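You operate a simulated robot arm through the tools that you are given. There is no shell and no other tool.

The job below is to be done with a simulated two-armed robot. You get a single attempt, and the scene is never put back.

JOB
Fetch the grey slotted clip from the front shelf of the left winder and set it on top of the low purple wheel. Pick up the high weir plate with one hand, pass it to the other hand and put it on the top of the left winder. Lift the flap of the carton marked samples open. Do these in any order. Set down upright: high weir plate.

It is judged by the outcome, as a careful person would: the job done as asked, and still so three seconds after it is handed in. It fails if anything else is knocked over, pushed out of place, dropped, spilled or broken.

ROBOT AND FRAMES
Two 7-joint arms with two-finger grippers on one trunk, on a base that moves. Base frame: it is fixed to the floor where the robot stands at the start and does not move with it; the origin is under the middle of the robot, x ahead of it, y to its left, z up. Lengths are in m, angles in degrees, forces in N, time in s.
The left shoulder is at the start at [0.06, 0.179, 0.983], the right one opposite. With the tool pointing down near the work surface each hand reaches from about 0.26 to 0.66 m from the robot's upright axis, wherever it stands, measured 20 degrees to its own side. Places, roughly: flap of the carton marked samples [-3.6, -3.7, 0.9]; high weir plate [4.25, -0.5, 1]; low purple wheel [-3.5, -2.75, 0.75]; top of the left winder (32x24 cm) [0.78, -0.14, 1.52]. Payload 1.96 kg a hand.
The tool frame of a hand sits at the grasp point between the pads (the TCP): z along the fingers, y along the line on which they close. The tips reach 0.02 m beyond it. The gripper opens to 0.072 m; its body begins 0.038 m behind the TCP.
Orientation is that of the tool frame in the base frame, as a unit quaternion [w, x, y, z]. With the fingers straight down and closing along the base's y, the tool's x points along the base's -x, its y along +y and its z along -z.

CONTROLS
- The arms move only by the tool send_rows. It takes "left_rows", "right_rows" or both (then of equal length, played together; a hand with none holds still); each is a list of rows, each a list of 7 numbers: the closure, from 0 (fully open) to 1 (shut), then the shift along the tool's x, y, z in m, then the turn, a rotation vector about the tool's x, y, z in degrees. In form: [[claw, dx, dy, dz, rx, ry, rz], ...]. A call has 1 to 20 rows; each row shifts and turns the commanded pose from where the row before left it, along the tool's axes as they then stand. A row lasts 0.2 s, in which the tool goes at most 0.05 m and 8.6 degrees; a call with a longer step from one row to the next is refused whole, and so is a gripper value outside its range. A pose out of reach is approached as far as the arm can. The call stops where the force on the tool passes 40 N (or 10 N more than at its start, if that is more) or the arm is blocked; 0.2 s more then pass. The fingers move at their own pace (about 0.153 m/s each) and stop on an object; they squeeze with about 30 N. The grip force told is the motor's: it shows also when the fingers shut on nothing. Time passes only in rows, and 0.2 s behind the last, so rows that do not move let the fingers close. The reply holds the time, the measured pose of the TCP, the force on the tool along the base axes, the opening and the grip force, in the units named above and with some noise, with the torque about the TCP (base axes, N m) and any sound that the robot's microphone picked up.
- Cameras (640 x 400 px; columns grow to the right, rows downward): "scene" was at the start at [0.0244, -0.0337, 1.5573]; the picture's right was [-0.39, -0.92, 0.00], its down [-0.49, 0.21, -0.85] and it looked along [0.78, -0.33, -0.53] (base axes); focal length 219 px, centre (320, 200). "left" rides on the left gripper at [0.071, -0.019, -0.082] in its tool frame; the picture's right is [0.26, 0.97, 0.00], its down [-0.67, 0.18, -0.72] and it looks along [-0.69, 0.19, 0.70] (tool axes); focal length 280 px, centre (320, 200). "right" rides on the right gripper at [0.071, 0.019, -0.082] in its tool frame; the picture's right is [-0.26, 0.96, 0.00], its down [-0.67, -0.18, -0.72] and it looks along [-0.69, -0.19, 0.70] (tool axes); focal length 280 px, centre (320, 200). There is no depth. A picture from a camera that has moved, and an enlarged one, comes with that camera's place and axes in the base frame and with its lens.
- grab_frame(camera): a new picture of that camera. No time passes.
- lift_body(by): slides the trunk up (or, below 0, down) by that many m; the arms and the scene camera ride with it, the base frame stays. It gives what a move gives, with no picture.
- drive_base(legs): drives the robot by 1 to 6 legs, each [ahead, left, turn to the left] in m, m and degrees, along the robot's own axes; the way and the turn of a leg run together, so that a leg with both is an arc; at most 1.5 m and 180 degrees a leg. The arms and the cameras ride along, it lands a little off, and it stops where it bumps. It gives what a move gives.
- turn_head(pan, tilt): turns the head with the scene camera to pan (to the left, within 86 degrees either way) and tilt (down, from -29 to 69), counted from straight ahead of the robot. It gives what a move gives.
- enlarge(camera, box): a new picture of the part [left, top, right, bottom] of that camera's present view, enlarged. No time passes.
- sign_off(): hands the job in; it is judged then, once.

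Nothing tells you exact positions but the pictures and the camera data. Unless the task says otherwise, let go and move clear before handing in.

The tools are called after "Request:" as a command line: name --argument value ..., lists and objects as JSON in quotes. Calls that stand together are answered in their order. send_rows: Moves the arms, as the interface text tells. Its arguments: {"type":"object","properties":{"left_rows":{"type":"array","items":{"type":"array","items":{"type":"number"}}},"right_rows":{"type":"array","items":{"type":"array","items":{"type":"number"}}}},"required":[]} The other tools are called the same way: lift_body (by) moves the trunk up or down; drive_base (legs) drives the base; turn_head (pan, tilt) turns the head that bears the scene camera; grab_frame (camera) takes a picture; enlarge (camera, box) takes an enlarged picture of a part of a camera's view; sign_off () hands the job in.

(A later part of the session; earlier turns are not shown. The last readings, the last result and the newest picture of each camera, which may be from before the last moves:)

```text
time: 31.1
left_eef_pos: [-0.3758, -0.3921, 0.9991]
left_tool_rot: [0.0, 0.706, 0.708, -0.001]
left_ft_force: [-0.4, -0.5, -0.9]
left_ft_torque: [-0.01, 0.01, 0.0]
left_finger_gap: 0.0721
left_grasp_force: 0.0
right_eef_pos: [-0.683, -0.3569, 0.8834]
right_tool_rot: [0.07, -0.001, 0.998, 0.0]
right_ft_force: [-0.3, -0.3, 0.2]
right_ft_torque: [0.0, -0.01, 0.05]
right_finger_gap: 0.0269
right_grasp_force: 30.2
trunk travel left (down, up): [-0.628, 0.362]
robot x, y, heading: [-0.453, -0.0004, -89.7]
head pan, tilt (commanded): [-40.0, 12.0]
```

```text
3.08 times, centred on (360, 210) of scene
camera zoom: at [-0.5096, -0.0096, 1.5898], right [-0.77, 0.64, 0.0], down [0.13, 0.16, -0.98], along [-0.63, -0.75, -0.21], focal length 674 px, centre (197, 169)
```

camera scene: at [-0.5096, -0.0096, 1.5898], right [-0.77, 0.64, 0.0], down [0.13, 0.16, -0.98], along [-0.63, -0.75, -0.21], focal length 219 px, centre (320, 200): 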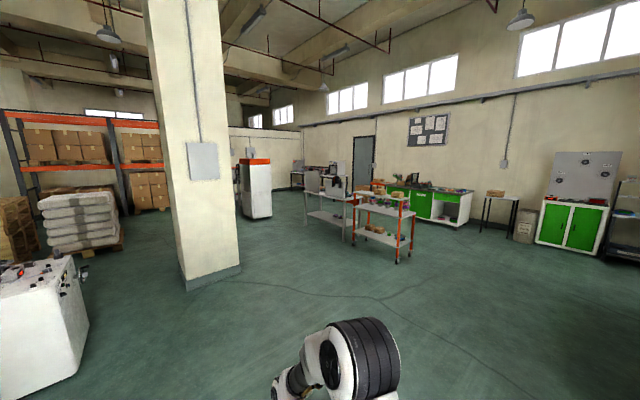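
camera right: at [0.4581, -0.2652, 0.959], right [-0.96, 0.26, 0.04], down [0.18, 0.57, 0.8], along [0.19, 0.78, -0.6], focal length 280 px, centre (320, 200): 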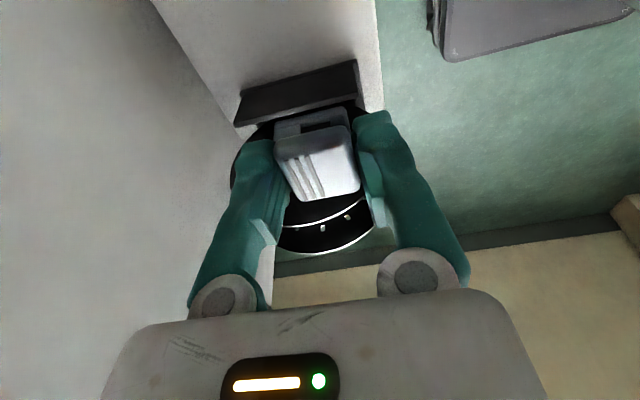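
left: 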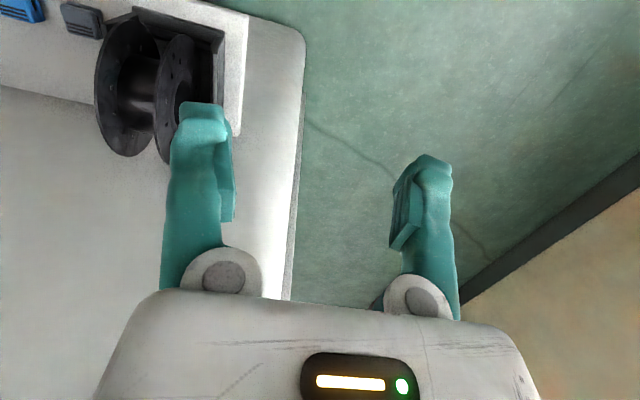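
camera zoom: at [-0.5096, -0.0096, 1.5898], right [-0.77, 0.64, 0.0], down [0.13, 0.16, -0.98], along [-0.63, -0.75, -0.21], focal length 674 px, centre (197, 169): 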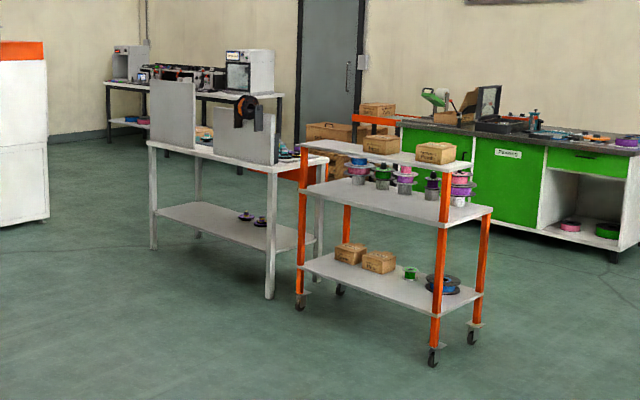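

The purple wheel and carton are on a grey bench (roughly x −3.3…−3.9, y −2.6…−3.85) with backing panels on the side facing me, and an orange-legged cart stands at its near end; I'll go round to the far, open side. First I drive along the clear floor at y≈0 to x≈−4.6 in stages.

Request:
drive_base --legs '[[0, 0, -90], [1.2, 0, 0]]'

Request:
turn_head --pan 0 --tilt 15

Request:
grab_frame --camera "scene"

Request:
grab_frame --camera "right"

```text
time: 41.0
left_eef_pos: [-2.0429, -0.0612, 0.9994]
left_tool_rot: [0.0, 1.0, -0.005, -0.001]
left_ft_force: [0.6, 0.7, 0.0]
left_ft_torque: [0.0, 0.01, -0.01]
left_finger_gap: 0.0723
left_grasp_force: 0.0
right_eef_pos: [-2.0032, 0.2458, 0.883]
right_tool_rot: [0.049, 0.708, 0.703, -0.049]
right_ft_force: [-0.5, 0.4, 0.0]
right_ft_torque: [0.0, 0.03, -0.02]
right_finger_gap: 0.0269
right_grasp_force: 29.6
trunk travel left (down, up): [-0.628, 0.362]
robot x, y, heading: [-1.6492, 0.0089, 179.8]
head pan, tilt (commanded): [-40.0, 12.0]
```

```text
time: 42.0
left_eef_pos: [-2.0441, -0.0605, 0.9997]
left_tool_rot: [-0.001, 1.0, -0.004, 0.0]
left_ft_force: [0.1, -0.2, -0.9]
left_ft_torque: [-0.01, 0.0, 0.01]
left_finger_gap: 0.0718
left_grasp_force: 0.0
right_eef_pos: [-2.0022, 0.2458, 0.8839]
right_tool_rot: [0.05, 0.709, 0.702, -0.05]
right_ft_force: [0.1, -0.2, 0.1]
right_ft_torque: [-0.04, 0.01, 0.03]
right_finger_gap: 0.0271
right_grasp_force: 29.6
trunk travel left (down, up): [-0.628, 0.362]
robot x, y, heading: [-1.6505, 0.0129, 179.3]
head pan, tilt (commanded): [0.0, 15.0]
```

```text
taken
camera scene: at [-1.6797, 0.013, 1.5849], right [0.01, 1.0, 0.0], down [0.26, 0.0, -0.97], along [-0.97, 0.01, -0.26], focal length 219 px, centre (320, 200)
```

scene: 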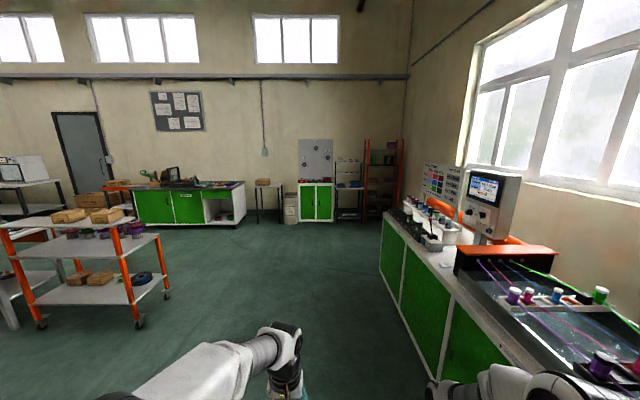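

```text
taken
camera right: at [-1.9837, 0.3285, 0.9525], right [0.96, -0.27, 0.04], down [-0.19, -0.57, 0.8], along [-0.19, -0.78, -0.6], focal length 280 px, centre (320, 200)
```

right: 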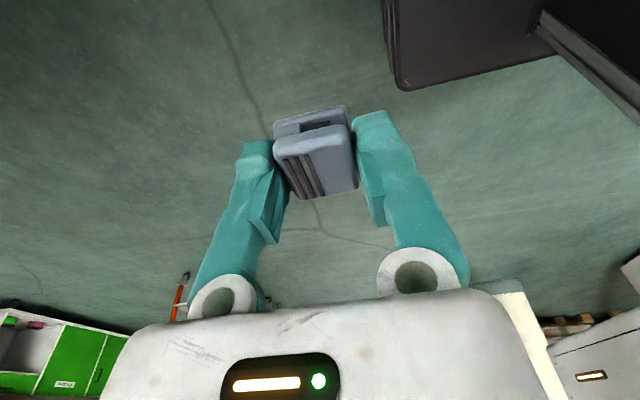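

A counter with a water bath runs along the right at y≈0.87, and the cart is at left front, so I'll shift to y≈−0.35 and carry on to x≈−4.55.

Request:
drive_base --legs '[[0.3, 0.36, 0], [1.3, 0, 0], [1.3, 0, 0]]'

Request:
turn_head --pan 70 --tilt 20

Request:
grab_frame --camera "scene"

Request:
turn_head --pan 10 --tilt 20

Request:
grab_frame --camera "scene"

```text
time: 57.1
left_eef_pos: [-4.9527, -0.3717, 1.0]
left_tool_rot: [0.0, 1.0, -0.012, -0.001]
left_ft_force: [-0.1, 0.6, 0.1]
left_ft_torque: [0.02, 0.0, -0.02]
left_finger_gap: 0.072
left_grasp_force: 0.1
right_eef_pos: [-4.9065, -0.0656, 0.8826]
right_tool_rot: [0.048, 0.714, 0.697, -0.05]
right_ft_force: [0.1, 0.3, 0.0]
right_ft_torque: [0.0, 0.02, 0.0]
right_finger_gap: 0.0266
right_grasp_force: 30.0
trunk travel left (down, up): [-0.628, 0.362]
robot x, y, heading: [-4.5535, -0.3086, 178.5]
head pan, tilt (commanded): [0.0, 15.0]
```

```text
time: 58.5
left_eef_pos: [-4.9509, -0.3726, 1.0]
left_tool_rot: [-0.001, 1.0, -0.013, -0.001]
left_ft_force: [-0.2, -0.2, 0.2]
left_ft_torque: [0.02, -0.01, -0.02]
left_finger_gap: 0.0718
left_grasp_force: 0.1
right_eef_pos: [-4.9061, -0.0653, 0.8825]
right_tool_rot: [0.049, 0.714, 0.697, -0.05]
right_ft_force: [0.7, -0.6, 1.2]
right_ft_torque: [0.0, -0.02, 0.01]
right_finger_gap: 0.027
right_grasp_force: 29.6
trunk travel left (down, up): [-0.628, 0.362]
robot x, y, heading: [-4.5534, -0.3025, 178.4]
head pan, tilt (commanded): [70.0, 20.0]
```

```text
taken
camera scene: at [-4.5274, -0.3934, 1.5768], right [-0.93, 0.37, 0.0], down [0.13, 0.32, -0.94], along [-0.34, -0.87, -0.34], focal length 219 px, centre (320, 200)
```

scene: 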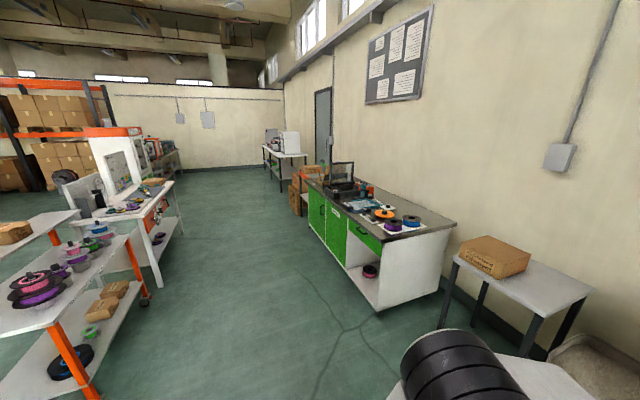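

```text
time: 59.8
left_eef_pos: [-4.9523, -0.3726, 1.0003]
left_tool_rot: [0.0, 1.0, -0.013, 0.0]
left_ft_force: [0.8, -0.3, -0.3]
left_ft_torque: [-0.03, 0.01, -0.04]
left_finger_gap: 0.072
left_grasp_force: 0.0
right_eef_pos: [-4.9071, -0.0665, 0.8831]
right_tool_rot: [0.049, 0.714, 0.697, -0.051]
right_ft_force: [-0.1, 0.3, 0.8]
right_ft_torque: [0.01, -0.01, -0.03]
right_finger_gap: 0.0271
right_grasp_force: 30.3
trunk travel left (down, up): [-0.628, 0.362]
robot x, y, heading: [-4.5558, -0.3088, 178.6]
head pan, tilt (commanded): [10.0, 20.0]
```

```text
taken
camera scene: at [-4.5854, -0.3208, 1.5768], right [-0.15, 0.99, 0.0], down [0.34, 0.05, -0.94], along [-0.93, -0.14, -0.34], focal length 219 px, centre (320, 200)
```

scene: 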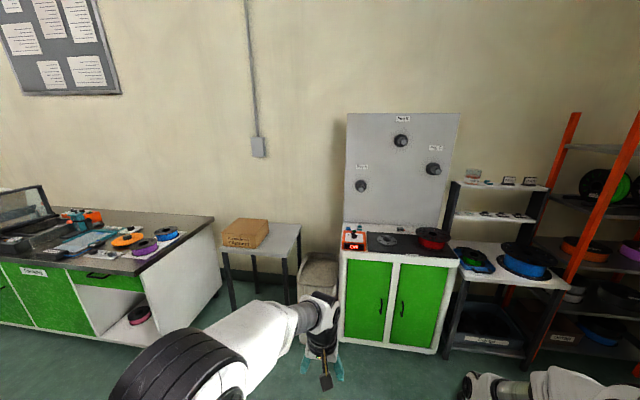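

The corridor between bench (west legs at x≈−3.66) and green cabinets (x≈−5.4) is clear. I turn to face −y, drive down it, then turn to face the bench near the wheel.

Request:
drive_base --legs '[[0, 0, 91.5], [1.2, 0, 0], [1.2, 0, 0], [0, 0, 90]]'

Request:
turn_head --pan 0 --tilt 30

Request:
grab_frame --camera "scene"

Request:
grab_frame --camera "left"

```text
time: 79.4
left_eef_pos: [-4.163, -2.6292, 1.0003]
left_tool_rot: [0.001, -0.011, 1.0, 0.0]
left_ft_force: [0.4, 0.6, -0.1]
left_ft_torque: [0.0, 0.03, 0.0]
left_finger_gap: 0.0717
left_grasp_force: 0.0
right_eef_pos: [-4.194, -2.938, 0.8834]
right_tool_rot: [-0.05, 0.713, -0.697, -0.05]
right_ft_force: [0.1, -0.2, -0.5]
right_ft_torque: [0.02, 0.01, 0.06]
right_finger_gap: 0.0269
right_grasp_force: 29.9
trunk travel left (down, up): [-0.628, 0.362]
robot x, y, heading: [-4.5546, -2.7136, 1.2]
head pan, tilt (commanded): [10.0, 20.0]
```

```text
time: 80.1
left_eef_pos: [-4.1628, -2.6299, 1.0]
left_tool_rot: [0.0, -0.01, 1.0, 0.0]
left_ft_force: [-1.1, -0.1, -0.5]
left_ft_torque: [0.02, 0.0, -0.03]
left_finger_gap: 0.0719
left_grasp_force: 0.0
right_eef_pos: [-4.1936, -2.9366, 0.8827]
right_tool_rot: [-0.049, 0.713, -0.698, -0.05]
right_ft_force: [0.2, -0.6, -0.6]
right_ft_torque: [0.01, 0.02, 0.02]
right_finger_gap: 0.0275
right_grasp_force: 29.6
trunk travel left (down, up): [-0.628, 0.362]
robot x, y, heading: [-4.5601, -2.7136, 1.3]
head pan, tilt (commanded): [0.0, 30.0]
```

```text
taken
camera scene: at [-4.5236, -2.7109, 1.5607], right [0.02, -1.0, 0.0], down [-0.5, -0.01, -0.87], along [0.87, 0.02, -0.5], focal length 219 px, centre (320, 200)
```

scene: 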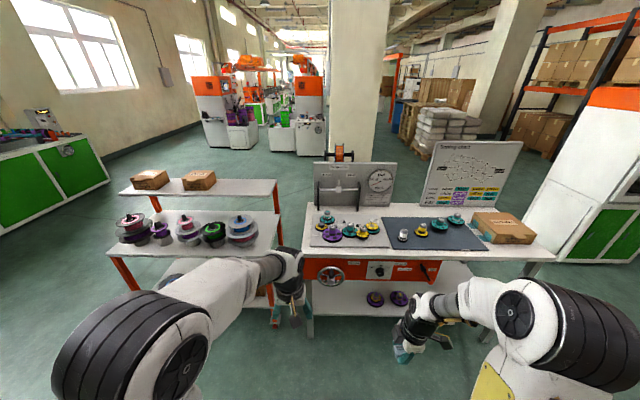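

```text
taken
camera left: at [-4.2337, -2.6502, 1.0824], right [-0.28, 0.96, 0.0], down [0.67, 0.2, 0.72], along [0.69, 0.2, -0.7], focal length 280 px, centre (320, 200)
```

left: 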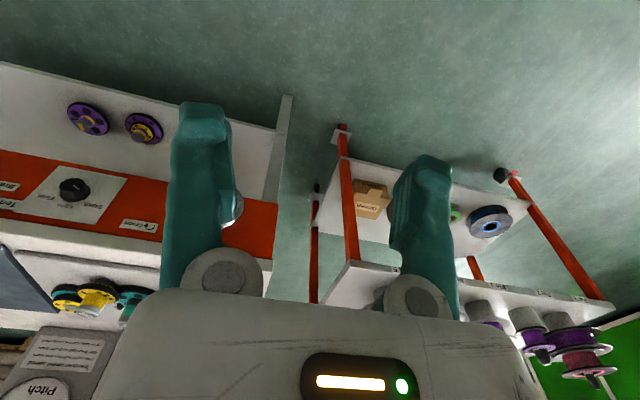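

Request:
enlarge --camera "scene" --box '[290, 140, 450, 265]'

Request:
enlarge --camera "scene" --box '[300, 195, 400, 257]'

Request:
enlarge --camera "scene" --box '[380, 140, 560, 260]'

```text
3.20 times, centred on (370, 202) of scene
camera zoom: at [-4.5236, -2.7109, 1.5607], right [0.02, -1.0, 0.0], down [-0.5, -0.01, -0.87], along [0.87, 0.02, -0.5], focal length 700 px, centre (160, 192)
```

zoom: 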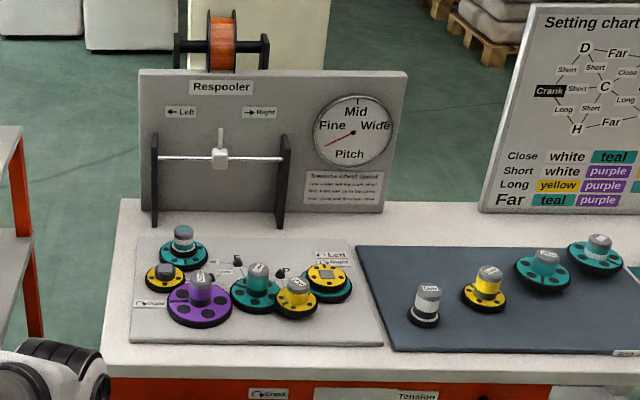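

```text
6.40 times, centred on (350, 226) of scene
camera zoom: at [-4.5236, -2.7109, 1.5607], right [0.02, -1.0, 0.0], down [-0.5, -0.01, -0.87], along [0.87, 0.02, -0.5], focal length 1401 px, centre (128, 34)
```

zoom: 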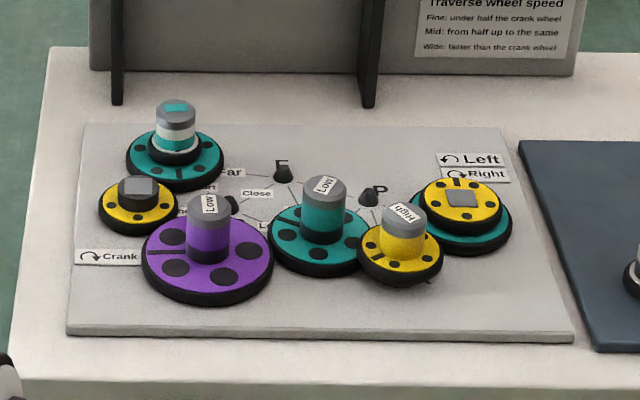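

```text
3.33 times, centred on (470, 200) of scene
camera zoom: at [-4.5236, -2.7109, 1.5607], right [0.02, -1.0, 0.0], down [-0.5, -0.01, -0.87], along [0.87, 0.02, -0.5], focal length 730 px, centre (-180, 200)
```

zoom: 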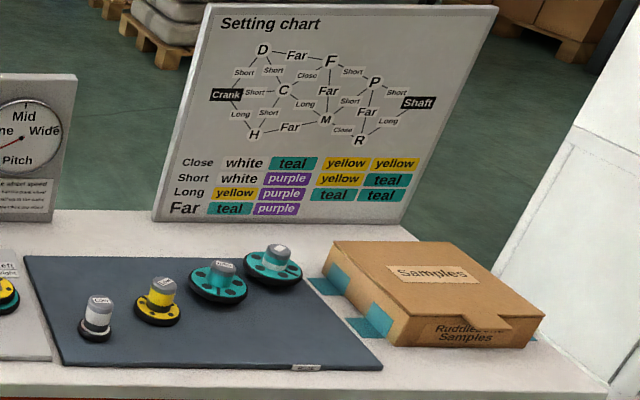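

The low purple wheel is the purple disc with the hub marked "Low" at about (−3.47, −2.76); the Samples carton is at the right end of the bench with its tab facing me. I check my base outline before closing in.

Request:
turn_head --pan 0 --tilt 69

Request:
grab_frame --camera "scene"

```text
time: 81.2
left_eef_pos: [-4.1628, -2.6301, 0.9995]
left_tool_rot: [0.001, -0.01, 1.0, 0.0]
left_ft_force: [-0.7, -0.4, 0.6]
left_ft_torque: [-0.01, 0.04, 0.01]
left_finger_gap: 0.072
left_grasp_force: 0.0
right_eef_pos: [-4.1936, -2.9373, 0.8825]
right_tool_rot: [-0.048, 0.713, -0.698, -0.05]
right_ft_force: [-0.5, -0.5, 0.0]
right_ft_torque: [0.01, 0.01, 0.03]
right_finger_gap: 0.0269
right_grasp_force: 30.3
trunk travel left (down, up): [-0.628, 0.362]
robot x, y, heading: [-4.5537, -2.7104, 1.1]
head pan, tilt (commanded): [0.0, 68.8]
```

```text
taken
camera scene: at [-4.558, -2.7117, 1.5093], right [0.02, -1.0, 0.0], down [-0.93, -0.02, -0.36], along [0.36, 0.01, -0.93], focal length 219 px, centre (320, 200)
```

scene: 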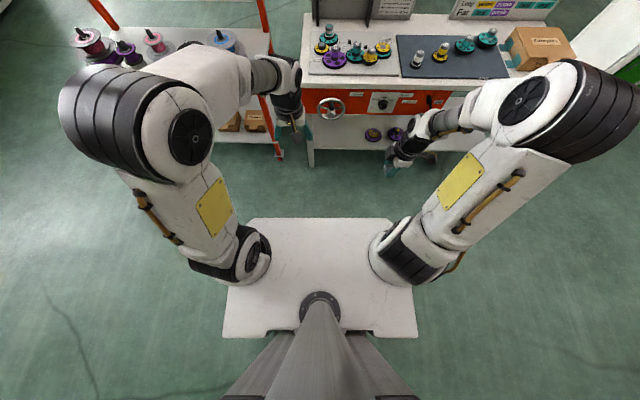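

The white plate under the arms is the shoulder bracket, so I keep my axis at least 0.45 m from the bench edge (x≈−3.64). I draw the left hand back away from the cart, then move up to about (−4.10, −2.60).

Request:
send_rows --left_rows '[[0, 0.028, 0.03, 0, 0, 0, 0], [0, 0.028, 0.03, 0, 0, 0, 0], [0, 0.028, 0.03, 0, 0, 0, 0], [0, 0.028, 0.03, 0, 0, 0, 0]]'

Request:
drive_base --legs '[[0.38, 0.1, -1.2]]'

Request:
turn_head --pan -10 --tilt 45

Request:
grab_frame --camera "scene"

Request:
grab_frame --camera "right"

```text
time: 82.2
left_eef_pos: [-4.2783, -2.5118, 1.0005]
left_tool_rot: [0.002, -0.01, 1.0, -0.001]
left_ft_force: [-0.4, 1.1, 0.7]
left_ft_torque: [-0.01, 0.01, 0.0]
left_finger_gap: 0.0719
left_grasp_force: 0.0
right_eef_pos: [-4.1955, -2.938, 0.8838]
right_tool_rot: [-0.05, 0.713, -0.698, -0.049]
right_ft_force: [-0.2, -0.2, 0.1]
right_ft_torque: [0.02, 0.0, -0.01]
right_finger_gap: 0.027
right_grasp_force: 29.9
trunk travel left (down, up): [-0.628, 0.362]
robot x, y, heading: [-4.5556, -2.7142, 1.3]
head pan, tilt (commanded): [0.0, 68.8]
```

```text
time: 84.6
left_eef_pos: [-3.8934, -2.4151, 0.9992]
left_tool_rot: [0.001, 0.001, 1.0, 0.0]
left_ft_force: [0.7, -0.5, 0.5]
left_ft_torque: [0.02, 0.03, -0.01]
left_finger_gap: 0.0721
left_grasp_force: 0.0
right_eef_pos: [-3.8197, -2.8424, 0.8818]
right_tool_rot: [0.049, -0.705, 0.705, 0.05]
right_ft_force: [0.2, 0.1, -0.4]
right_ft_torque: [-0.01, -0.01, -0.02]
right_finger_gap: 0.027
right_grasp_force: 30.5
trunk travel left (down, up): [-0.628, 0.362]
robot x, y, heading: [-4.1779, -2.6089, 0.0]
head pan, tilt (commanded): [0.0, 68.8]
```

```text
time: 85.5
left_eef_pos: [-3.893, -2.4161, 0.9996]
left_tool_rot: [0.001, 0.001, 1.0, 0.001]
left_ft_force: [-0.3, -0.7, 0.4]
left_ft_torque: [-0.02, -0.02, 0.01]
left_finger_gap: 0.0719
left_grasp_force: 0.2
right_eef_pos: [-3.8202, -2.8425, 0.8823]
right_tool_rot: [0.049, -0.704, 0.707, 0.049]
right_ft_force: [-0.8, 0.4, -0.1]
right_ft_torque: [0.01, 0.0, 0.02]
right_finger_gap: 0.0269
right_grasp_force: 30.1
trunk travel left (down, up): [-0.628, 0.362]
robot x, y, heading: [-4.1784, -2.6108, 0.0]
head pan, tilt (commanded): [-10.0, 45.0]
```

```text
taken
camera scene: at [-4.1546, -2.6222, 1.538], right [-0.17, -0.98, 0.0], down [-0.7, 0.12, -0.71], along [0.7, -0.12, -0.71], focal length 219 px, centre (320, 200)
```

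scene: 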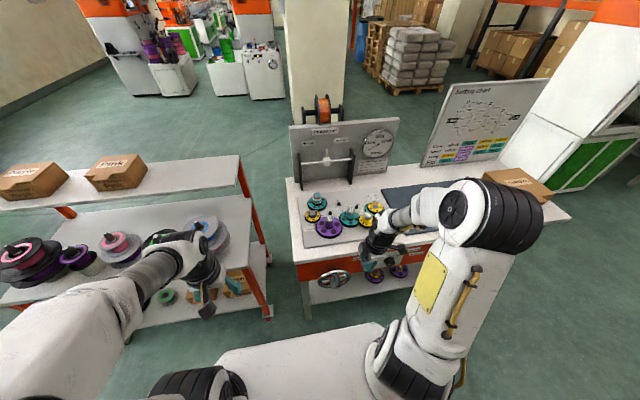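

```text
taken
camera right: at [-3.8398, -2.9227, 0.9526], right [-0.96, 0.26, 0.04], down [0.18, 0.57, 0.8], along [0.19, 0.78, -0.6], focal length 280 px, centre (320, 200)
```

right: 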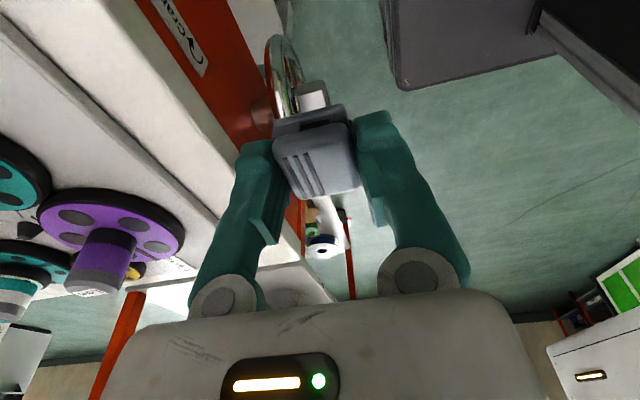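

Request:
enlarge --camera "scene" --box '[280, 165, 408, 245]'

Request:
enlarge --camera "right" --box '[0, 140, 240, 340]'

```text
5.00 times, centred on (344, 205) of scene
camera zoom: at [-4.1546, -2.6222, 1.538], right [-0.17, -0.98, 0.0], down [-0.7, 0.12, -0.71], along [0.7, -0.12, -0.71], focal length 1094 px, centre (200, 175)
```

zoom: 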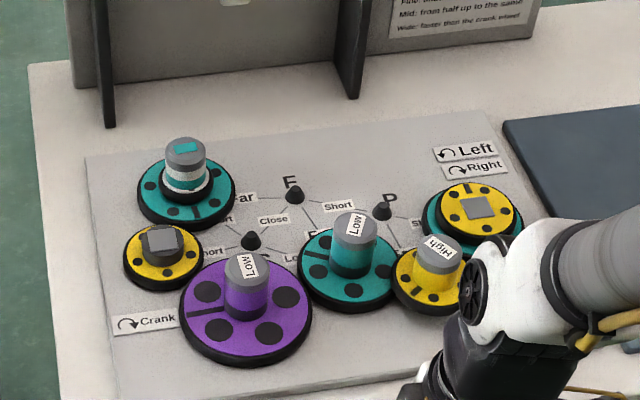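

```text
2.00 times, centred on (120, 240) of right
camera zoom: at [-3.8398, -2.9227, 0.9526], right [-0.96, 0.26, 0.04], down [0.18, 0.57, 0.8], along [0.19, 0.78, -0.6], focal length 561 px, centre (720, 120)
```

zoom: 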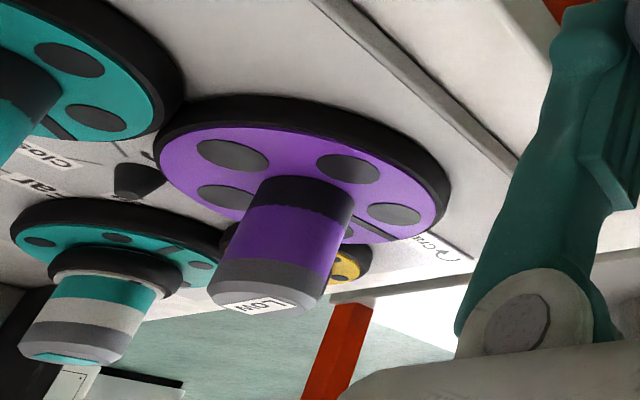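

Triangulating both views, the purple hub's flat top is actually at about (−3.60, −2.753, 0.864), so the bench is higher than I first took it. I raise the trunk 0.2 m for clearance and reach, then edge 8 cm closer.

Request:
lift_body --by 0.2

Request:
drive_base --legs '[[0.08, 0, 0]]'

Request:
turn_head --pan -15 --tilt 55

Request:
grab_frame --camera "scene"

Request:
grab_frame --camera "right"

```text
time: 87.7
left_eef_pos: [-3.894, -2.4162, 1.2004]
left_tool_rot: [0.001, 0.001, 1.0, 0.0]
left_ft_force: [0.0, -0.4, -0.6]
left_ft_torque: [0.0, -0.01, 0.01]
left_finger_gap: 0.072
left_grasp_force: 0.0
right_eef_pos: [-3.8187, -2.8424, 1.0829]
right_tool_rot: [0.05, -0.704, 0.707, 0.049]
right_ft_force: [0.7, 0.0, 0.2]
right_ft_torque: [0.0, -0.03, 0.02]
right_finger_gap: 0.027
right_grasp_force: 30.3
trunk travel left (down, up): [-0.828, 0.162]
robot x, y, heading: [-4.1757, -2.6114, -0.1]
head pan, tilt (commanded): [-10.0, 45.0]
```

```text
time: 88.7
left_eef_pos: [-3.8157, -2.4142, 1.1997]
left_tool_rot: [0.002, 0.001, 1.0, 0.0]
left_ft_force: [-0.6, 0.2, -0.6]
left_ft_torque: [-0.01, 0.0, -0.01]
left_finger_gap: 0.0719
left_grasp_force: 0.0
right_eef_pos: [-3.7413, -2.8428, 1.0833]
right_tool_rot: [-0.05, 0.705, -0.705, -0.049]
right_ft_force: [-0.1, 0.1, 0.1]
right_ft_torque: [-0.02, 0.02, -0.02]
right_finger_gap: 0.0268
right_grasp_force: 30.0
trunk travel left (down, up): [-0.828, 0.162]
robot x, y, heading: [-4.0976, -2.6106, -0.2]
head pan, tilt (commanded): [-10.0, 45.0]
```

```text
time: 89.4
left_eef_pos: [-3.813, -2.4153, 1.1999]
left_tool_rot: [0.0, 0.001, 1.0, 0.001]
left_ft_force: [-0.7, -0.1, -1.1]
left_ft_torque: [0.02, 0.03, -0.04]
left_finger_gap: 0.0722
left_grasp_force: 0.1
right_eef_pos: [-3.7398, -2.8419, 1.0822]
right_tool_rot: [0.048, -0.705, 0.706, 0.05]
right_ft_force: [0.4, 0.4, 0.1]
right_ft_torque: [-0.02, 0.0, 0.0]
right_finger_gap: 0.0268
right_grasp_force: 29.7
trunk travel left (down, up): [-0.828, 0.162]
robot x, y, heading: [-4.0999, -2.6078, -0.2]
head pan, tilt (commanded): [-15.0, 55.0]
```

```text
taken
camera scene: at [-4.0834, -2.6269, 1.7247], right [-0.26, -0.97, 0.0], down [-0.79, 0.21, -0.57], along [0.55, -0.15, -0.82], focal length 219 px, centre (320, 200)
```

scene: 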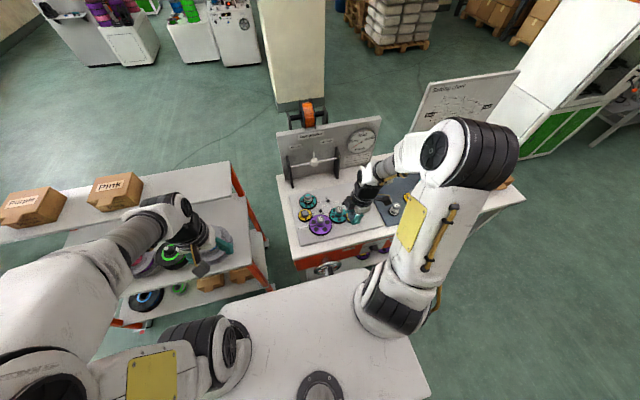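

```text
taken
camera right: at [-3.759, -2.9227, 1.1521], right [-0.96, 0.26, 0.04], down [0.18, 0.57, 0.8], along [0.19, 0.78, -0.6], focal length 280 px, centre (320, 200)
```

right: 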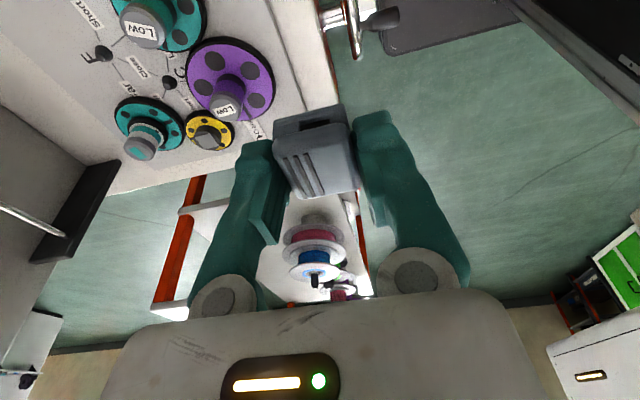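

Request:
enlarge --camera "scene" --box '[280, 180, 376, 255]'

Request:
enlarge --camera "right" --box '[100, 20, 340, 170]'

```text
5.33 times, centred on (328, 218) of scene
camera zoom: at [-4.0834, -2.6269, 1.7247], right [-0.26, -0.97, 0.0], down [-0.79, 0.21, -0.57], along [0.55, -0.15, -0.82], focal length 1167 px, centre (277, 107)
```

zoom: 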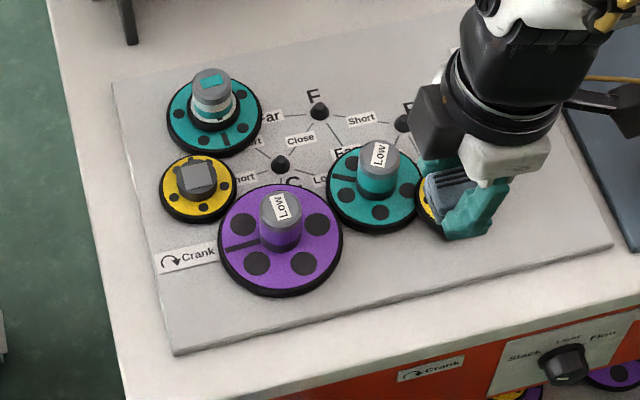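

```text
2.67 times, centred on (220, 95) of right
camera zoom: at [-3.759, -2.9227, 1.1521], right [-0.96, 0.26, 0.04], down [0.18, 0.57, 0.8], along [0.19, 0.78, -0.6], focal length 748 px, centre (587, 480)
```

zoom: 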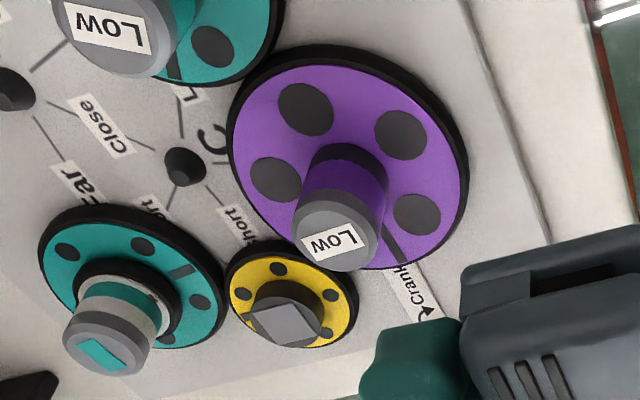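

The hub top triangulates consistently to (−3.608, −2.758, ~0.87), about 36 mm across. I bring the clip above it to a TCP height of about 0.96.

Request:
send_rows --right_rows '[[1, -0.01125, -0.02217, 0.02177, 0, 0, 0], [1, -0.01125, -0.02217, 0.02177, 0, 0, 0], [1, -0.01125, -0.02217, 0.02177, 0, 0, 0], [1, -0.01125, -0.02217, 0.02177, 0, 0, 0], [1, -0.01125, -0.02217, 0.02177, 0, 0, 0], [1, -0.01125, -0.02217, 0.02177, 0, 0, 0], [1, 0, 0, 0, 0, 0, 0]]'

Request:
enlarge --camera "scene" --box '[280, 180, 376, 255]'

Request:
grab_frame --camera "right"

Request:
grab_frame --camera "left"

```text
time: 91.0
left_eef_pos: [-3.8153, -2.4168, 1.1999]
left_tool_rot: [0.002, 0.001, 1.0, 0.0]
left_ft_force: [-0.1, 0.6, -0.3]
left_ft_torque: [0.01, 0.01, 0.05]
left_finger_gap: 0.0719
left_grasp_force: 0.0
right_eef_pos: [-3.6075, -2.756, 0.9622]
right_tool_rot: [0.049, -0.705, 0.706, 0.049]
right_ft_force: [-0.1, 0.3, 0.0]
right_ft_torque: [-0.03, -0.01, -0.04]
right_finger_gap: 0.0269
right_grasp_force: 30.0
trunk travel left (down, up): [-0.828, 0.162]
robot x, y, heading: [-4.1004, -2.6117, -0.1]
head pan, tilt (commanded): [-15.0, 55.0]
```

```text
5.33 times, centred on (328, 218) of scene
camera zoom: at [-4.0864, -2.6272, 1.7247], right [-0.26, -0.97, 0.0], down [-0.79, 0.21, -0.57], along [0.55, -0.15, -0.82], focal length 1167 px, centre (277, 107)
```

zoom: 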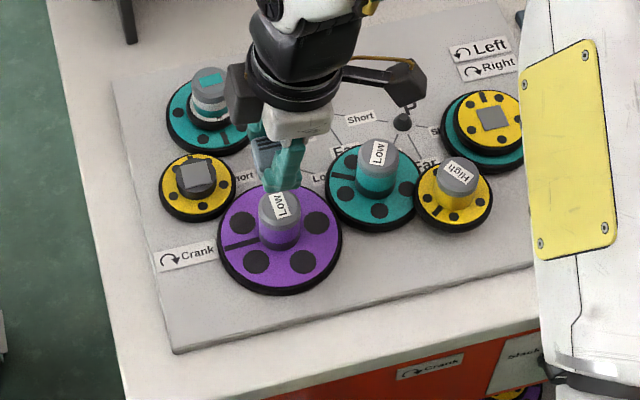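

```text
taken
camera right: at [-3.6279, -2.8372, 1.0321], right [-0.96, 0.26, 0.04], down [0.18, 0.57, 0.8], along [0.19, 0.78, -0.6], focal length 280 px, centre (320, 200)
```

right: 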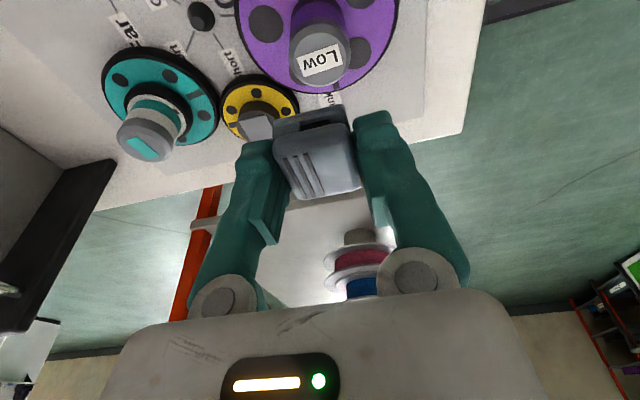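

```text
taken
camera left: at [-3.8855, -2.4343, 1.2822], right [-0.26, 0.97, 0.0], down [0.67, 0.18, 0.72], along [0.69, 0.19, -0.7], focal length 280 px, centre (320, 200)
```

left: 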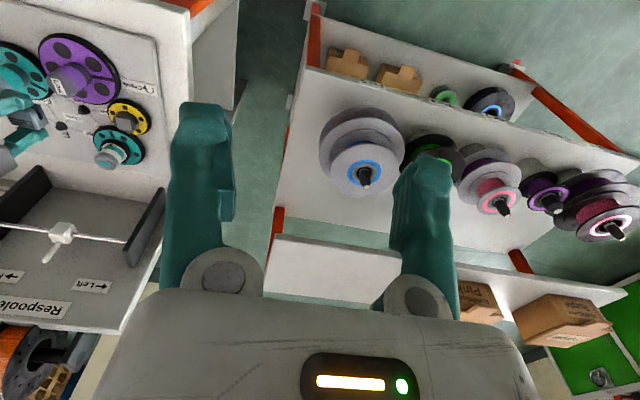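

Aligned within a few millimetres. I descend most of the way and look again.

Request:
send_rows --right_rows '[[1, 0.003, 0.0014, 0.0188, 0, 0, 0], [1, 0.003, 0.0013, 0.0188, 0, 0, 0], [1, 0.003, 0.0013, 0.0188, 0, 0, 0], [1, 0, 0, 0, 0, 0, 0]]'

Request:
enlarge --camera "scene" --box '[290, 180, 370, 240]'

Request:
grab_frame --camera "right"

Request:
enlarge --camera "left" --box '[0, 20, 160, 180]'

```text
time: 92.0
left_eef_pos: [-3.8145, -2.4149, 1.2006]
left_tool_rot: [0.0, 0.002, 1.0, 0.0]
left_ft_force: [0.6, 0.2, 0.5]
left_ft_torque: [0.04, -0.01, 0.03]
left_finger_gap: 0.0722
left_grasp_force: 0.1
right_eef_pos: [-3.6112, -2.7563, 0.9058]
right_tool_rot: [0.05, -0.705, 0.706, 0.049]
right_ft_force: [-0.2, -0.1, -0.5]
right_ft_torque: [-0.02, -0.02, 0.02]
right_finger_gap: 0.027
right_grasp_force: 29.9
trunk travel left (down, up): [-0.828, 0.162]
robot x, y, heading: [-4.097, -2.6097, 0.1]
head pan, tilt (commanded): [-15.0, 55.0]
```

```text
6.67 times, centred on (330, 210) of scene
camera zoom: at [-4.0858, -2.6269, 1.7247], right [-0.26, -0.97, 0.0], down [-0.79, 0.21, -0.57], along [0.55, -0.15, -0.82], focal length 1459 px, centre (253, 133)
```

zoom: 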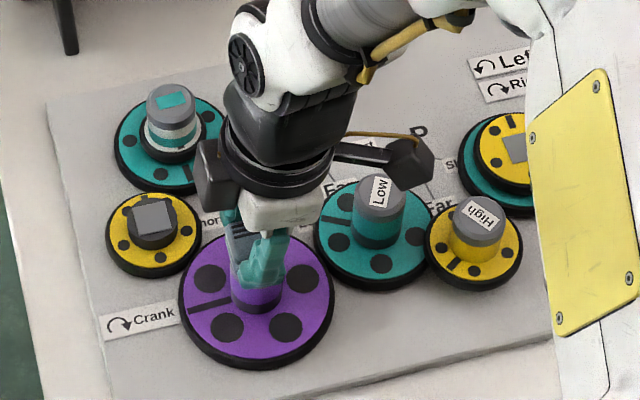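

```text
taken
camera right: at [-3.6309, -2.8381, 0.9754], right [-0.96, 0.26, 0.04], down [0.18, 0.57, 0.8], along [0.19, 0.78, -0.6], focal length 280 px, centre (320, 200)
```

right: 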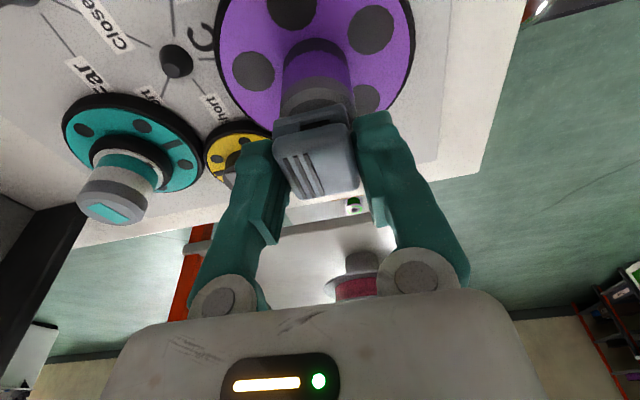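

```text
2.50 times, centred on (80, 100) of left
camera zoom: at [-3.8851, -2.434, 1.2821], right [-0.26, 0.97, 0.0], down [0.67, 0.18, 0.72], along [0.69, 0.19, -0.7], focal length 701 px, centre (920, 450)
```

zoom: 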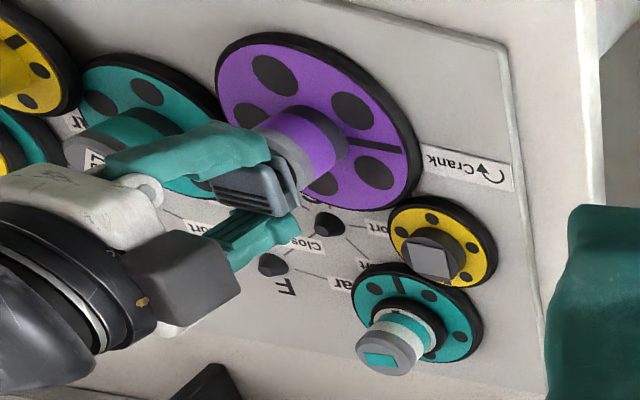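

Request:
send_rows --right_rows '[[1, 0.0006, 0.0005, 0.004, 0, 0, 0], [1, 0.0006, 0, 0.004, 0, 0, 0]]'

Request:
enlarge --camera "left" --box '[40, 40, 120, 120]'

```text
time: 92.6
left_eef_pos: [-3.8147, -2.4147, 1.1995]
left_tool_rot: [0.002, 0.0, 1.0, 0.001]
left_ft_force: [-0.3, 0.3, 0.6]
left_ft_torque: [0.0, -0.02, 0.01]
left_finger_gap: 0.072
left_grasp_force: 0.1
right_eef_pos: [-3.6111, -2.7581, 0.8975]
right_tool_rot: [-0.05, 0.705, -0.705, -0.049]
right_ft_force: [0.8, -0.1, 8.6]
right_ft_torque: [-0.02, 0.04, 0.0]
right_finger_gap: 0.027
right_grasp_force: 30.4
trunk travel left (down, up): [-0.828, 0.162]
robot x, y, heading: [-4.0978, -2.6121, 0.2]
head pan, tilt (commanded): [-15.0, 55.0]
```

```text
5.00 times, centred on (80, 80) of left
camera zoom: at [-3.8863, -2.4338, 1.2824], right [-0.26, 0.97, 0.0], down [0.67, 0.18, 0.72], along [0.69, 0.19, -0.7], focal length 1402 px, centre (1520, 800)
```

zoom: 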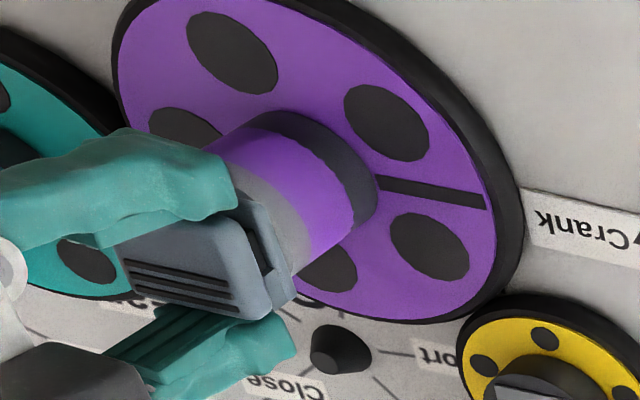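

Force of 8.6 N shows the clip is resting on the hub, centred. I open the fingers gently, then rise straight up.

Request:
send_rows --right_rows '[[0.55, 0, 0, 0, 0, 0, 0], [0.45, 0, 0, 0, 0, 0, 0], [0.3, 0, 0, 0, 0, 0, 0], [0.15, 0, 0, 0, 0, 0, 0], [0, 0, 0, 0, 0, 0, 0]]'

Request:
grab_frame --camera "right"

Request:
enlarge --camera "left" --box '[0, 20, 160, 180]'

```text
time: 93.8
left_eef_pos: [-3.814, -2.4146, 1.2]
left_tool_rot: [0.0, 0.001, 1.0, 0.001]
left_ft_force: [0.3, 0.6, -0.2]
left_ft_torque: [-0.01, -0.01, 0.01]
left_finger_gap: 0.072
left_grasp_force: 0.0
right_eef_pos: [-3.6121, -2.7581, 0.8975]
right_tool_rot: [0.049, -0.705, 0.706, 0.05]
right_ft_force: [-0.8, -0.3, -0.3]
right_ft_torque: [0.01, 0.01, -0.01]
right_finger_gap: 0.0719
right_grasp_force: 0.0
trunk travel left (down, up): [-0.828, 0.162]
robot x, y, heading: [-4.096, -2.6083, 0.1]
head pan, tilt (commanded): [-15.0, 55.0]
```

```text
taken
camera right: at [-3.6317, -2.8386, 0.9673], right [-0.96, 0.26, 0.04], down [0.18, 0.57, 0.8], along [0.19, 0.78, -0.6], focal length 280 px, centre (320, 200)
```

right: 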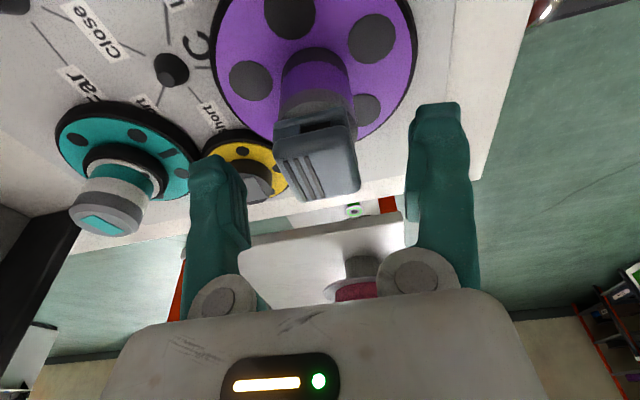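

```text
2.50 times, centred on (80, 100) of left
camera zoom: at [-3.8851, -2.434, 1.2821], right [-0.26, 0.97, 0.0], down [0.67, 0.18, 0.72], along [0.69, 0.19, -0.7], focal length 701 px, centre (920, 450)
```

zoom: 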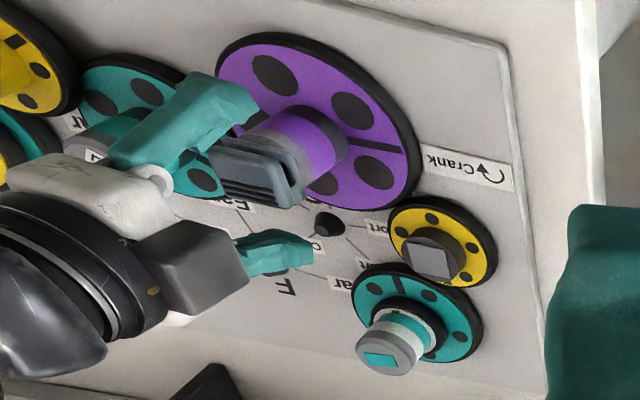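

The clip rests on the hub. Rising straight up.

Request:
send_rows --right_rows '[[0, -0.0014, 0, -0.0099, 0, 0, 0], [0, -0.0028, 0, -0.0198, 0, 0, 0], [0, -0.0042, 0, -0.0297, 0, 0, 0], [0, -0.0042, 0, -0.0297, 0, 0, 0], [0, -0.0042, 0.01, -0.0297, 0, 0, 0], [0, 0.01, 0.03, -0.02, 0, 0, 0], [0, 0.015, 0.03, -0.02, 0, 0, 0], [0, 0.02, 0.03, 0, 0, 0, 0]]'

Request:
enlarge --camera "scene" --box '[290, 180, 370, 240]'

Request:
enlarge --camera "left" --box '[0, 20, 160, 180]'

Request:
grab_frame --camera "scene"

```text
time: 95.6
left_eef_pos: [-3.8143, -2.4149, 1.1998]
left_tool_rot: [0.001, 0.001, 1.0, 0.0]
left_ft_force: [-0.1, 0.3, 0.0]
left_ft_torque: [-0.01, 0.01, 0.0]
left_finger_gap: 0.072
left_grasp_force: 0.1
right_eef_pos: [-3.7128, -2.8081, 1.0505]
right_tool_rot: [0.051, -0.705, 0.706, 0.05]
right_ft_force: [0.5, -0.1, -0.5]
right_ft_torque: [0.0, -0.03, -0.03]
right_finger_gap: 0.0719
right_grasp_force: 0.1
trunk travel left (down, up): [-0.828, 0.162]
robot x, y, heading: [-4.0976, -2.6038, -0.0]
head pan, tilt (commanded): [-15.0, 55.0]
```

```text
6.67 times, centred on (330, 210) of scene
camera zoom: at [-4.0868, -2.6277, 1.7246], right [-0.26, -0.97, 0.0], down [-0.79, 0.21, -0.57], along [0.55, -0.15, -0.82], focal length 1459 px, centre (253, 133)
```

zoom: 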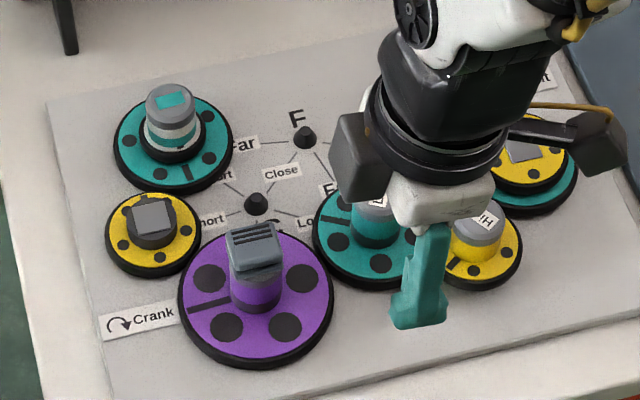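

```text
2.50 times, centred on (80, 100) of left
camera zoom: at [-3.8858, -2.4346, 1.2823], right [-0.26, 0.97, 0.0], down [0.67, 0.18, 0.72], along [0.69, 0.19, -0.7], focal length 701 px, centre (920, 450)
```

zoom: 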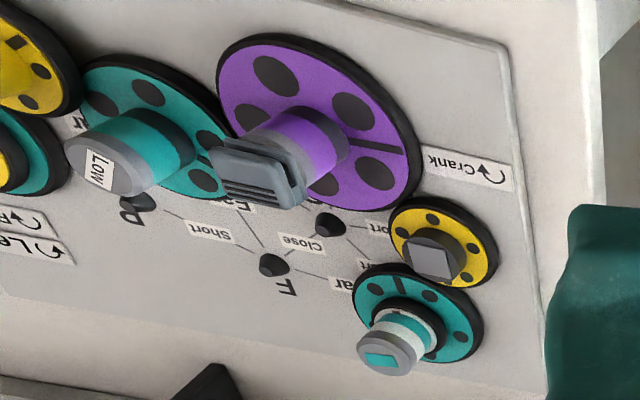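

```text
taken
camera scene: at [-4.0868, -2.6277, 1.7246], right [-0.26, -0.97, 0.0], down [-0.79, 0.21, -0.57], along [0.55, -0.15, -0.82], focal length 219 px, centre (320, 200)
```

scene: 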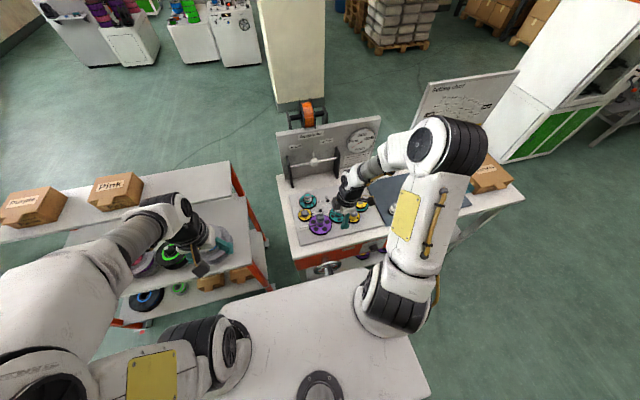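

The clip sits centred and level on the purple wheel's hub. Next, I back away and slide right to face the Samples carton.

Request:
drive_base --legs '[[-0.25, 0, 0], [0, -0.85, 0]]'

Request:
turn_head --pan -10 --tilt 45

Request:
grab_frame --camera "scene"

Request:
grab_frame --camera "right"

Request:
grab_frame --camera "left"

```text
time: 101.6
left_eef_pos: [-4.0699, -3.2658, 1.1995]
left_tool_rot: [0.0, 0.003, 1.0, 0.0]
left_ft_force: [0.5, 0.0, 1.0]
left_ft_torque: [0.01, 0.02, -0.01]
left_finger_gap: 0.0719
left_grasp_force: 0.3
right_eef_pos: [-3.9696, -3.6594, 1.0508]
right_tool_rot: [0.049, -0.704, 0.707, 0.049]
right_ft_force: [-0.1, 0.3, -0.7]
right_ft_torque: [-0.04, 0.01, 0.0]
right_finger_gap: 0.072
right_grasp_force: 0.2
trunk travel left (down, up): [-0.828, 0.162]
robot x, y, heading: [-4.354, -3.4574, -0.3]
head pan, tilt (commanded): [-15.0, 55.0]
```

```text
time: 102.3
left_eef_pos: [-4.069, -3.2665, 1.1998]
left_tool_rot: [0.001, 0.004, 1.0, 0.0]
left_ft_force: [0.3, 0.7, -0.4]
left_ft_torque: [-0.01, 0.0, 0.06]
left_finger_gap: 0.0718
left_grasp_force: 0.1
right_eef_pos: [-3.9687, -3.6602, 1.0508]
right_tool_rot: [0.049, -0.703, 0.707, 0.049]
right_ft_force: [1.1, 0.3, -1.0]
right_ft_torque: [-0.01, 0.0, 0.01]
right_finger_gap: 0.0718
right_grasp_force: 0.1
trunk travel left (down, up): [-0.828, 0.162]
robot x, y, heading: [-4.354, -3.459, -0.5]
head pan, tilt (commanded): [-10.0, 45.0]
```

```text
taken
camera scene: at [-4.3312, -3.4728, 1.738], right [-0.18, -0.98, 0.0], down [-0.7, 0.13, -0.71], along [0.7, -0.13, -0.71], focal length 219 px, centre (320, 200)
```

scene: 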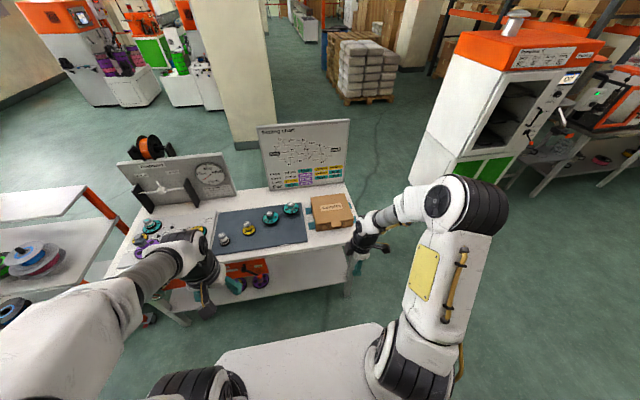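

```text
taken
camera right: at [-3.9892, -3.7406, 1.1205], right [-0.96, 0.27, 0.04], down [0.19, 0.57, 0.8], along [0.19, 0.78, -0.6], focal length 280 px, centre (320, 200)
```

right: 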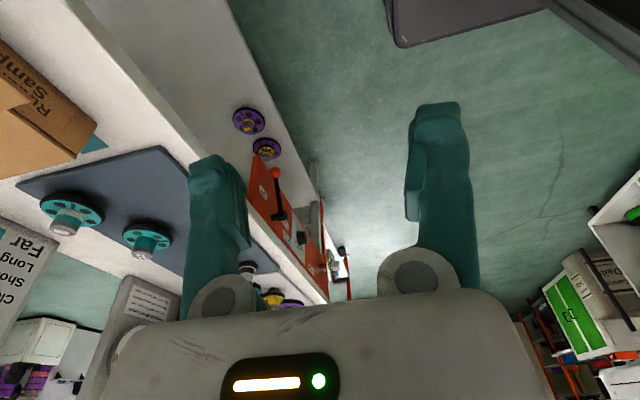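

```text
taken
camera left: at [-4.1399, -3.2854, 1.2822], right [-0.26, 0.97, 0.0], down [0.67, 0.18, 0.72], along [0.69, 0.18, -0.7], focal length 280 px, centre (320, 200)
```

left: 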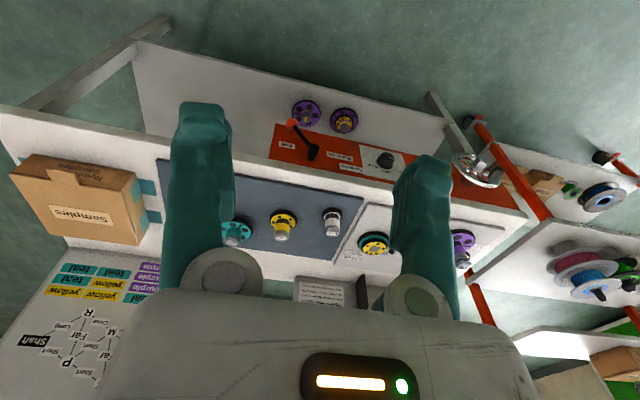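

Request:
enlarge --camera "scene" --box '[280, 170, 376, 240]'

Request:
enlarge --camera "left" --box '[0, 120, 200, 260]'

```text
5.71 times, centred on (328, 205) of scene
camera zoom: at [-4.3312, -3.4728, 1.738], right [-0.18, -0.98, 0.0], down [-0.7, 0.13, -0.71], along [0.7, -0.13, -0.71], focal length 1251 px, centre (274, 171)
```

zoom: 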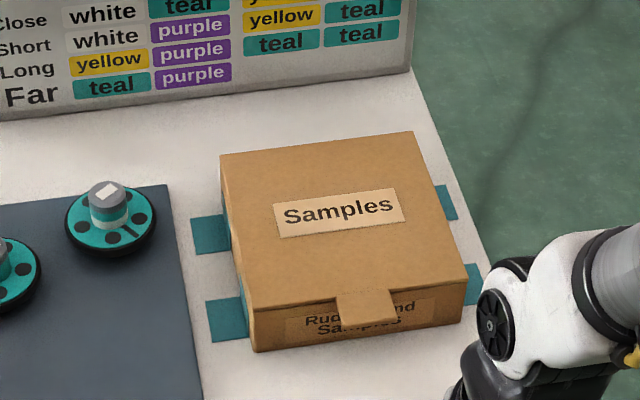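

```text
2.86 times, centred on (100, 190) of left
camera zoom: at [-4.1399, -3.2854, 1.2822], right [-0.26, 0.97, 0.0], down [0.67, 0.18, 0.72], along [0.69, 0.18, -0.7], focal length 801 px, centre (949, 229)
```

zoom: 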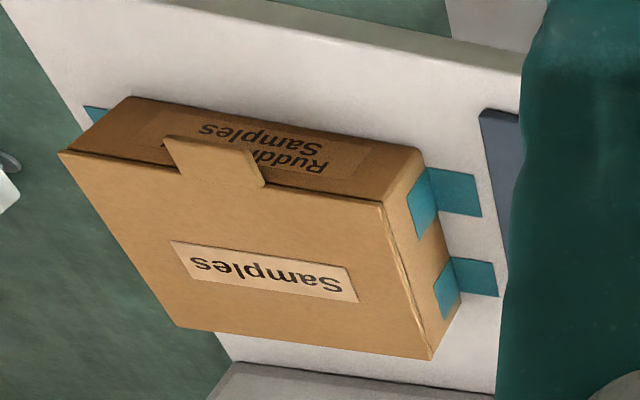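

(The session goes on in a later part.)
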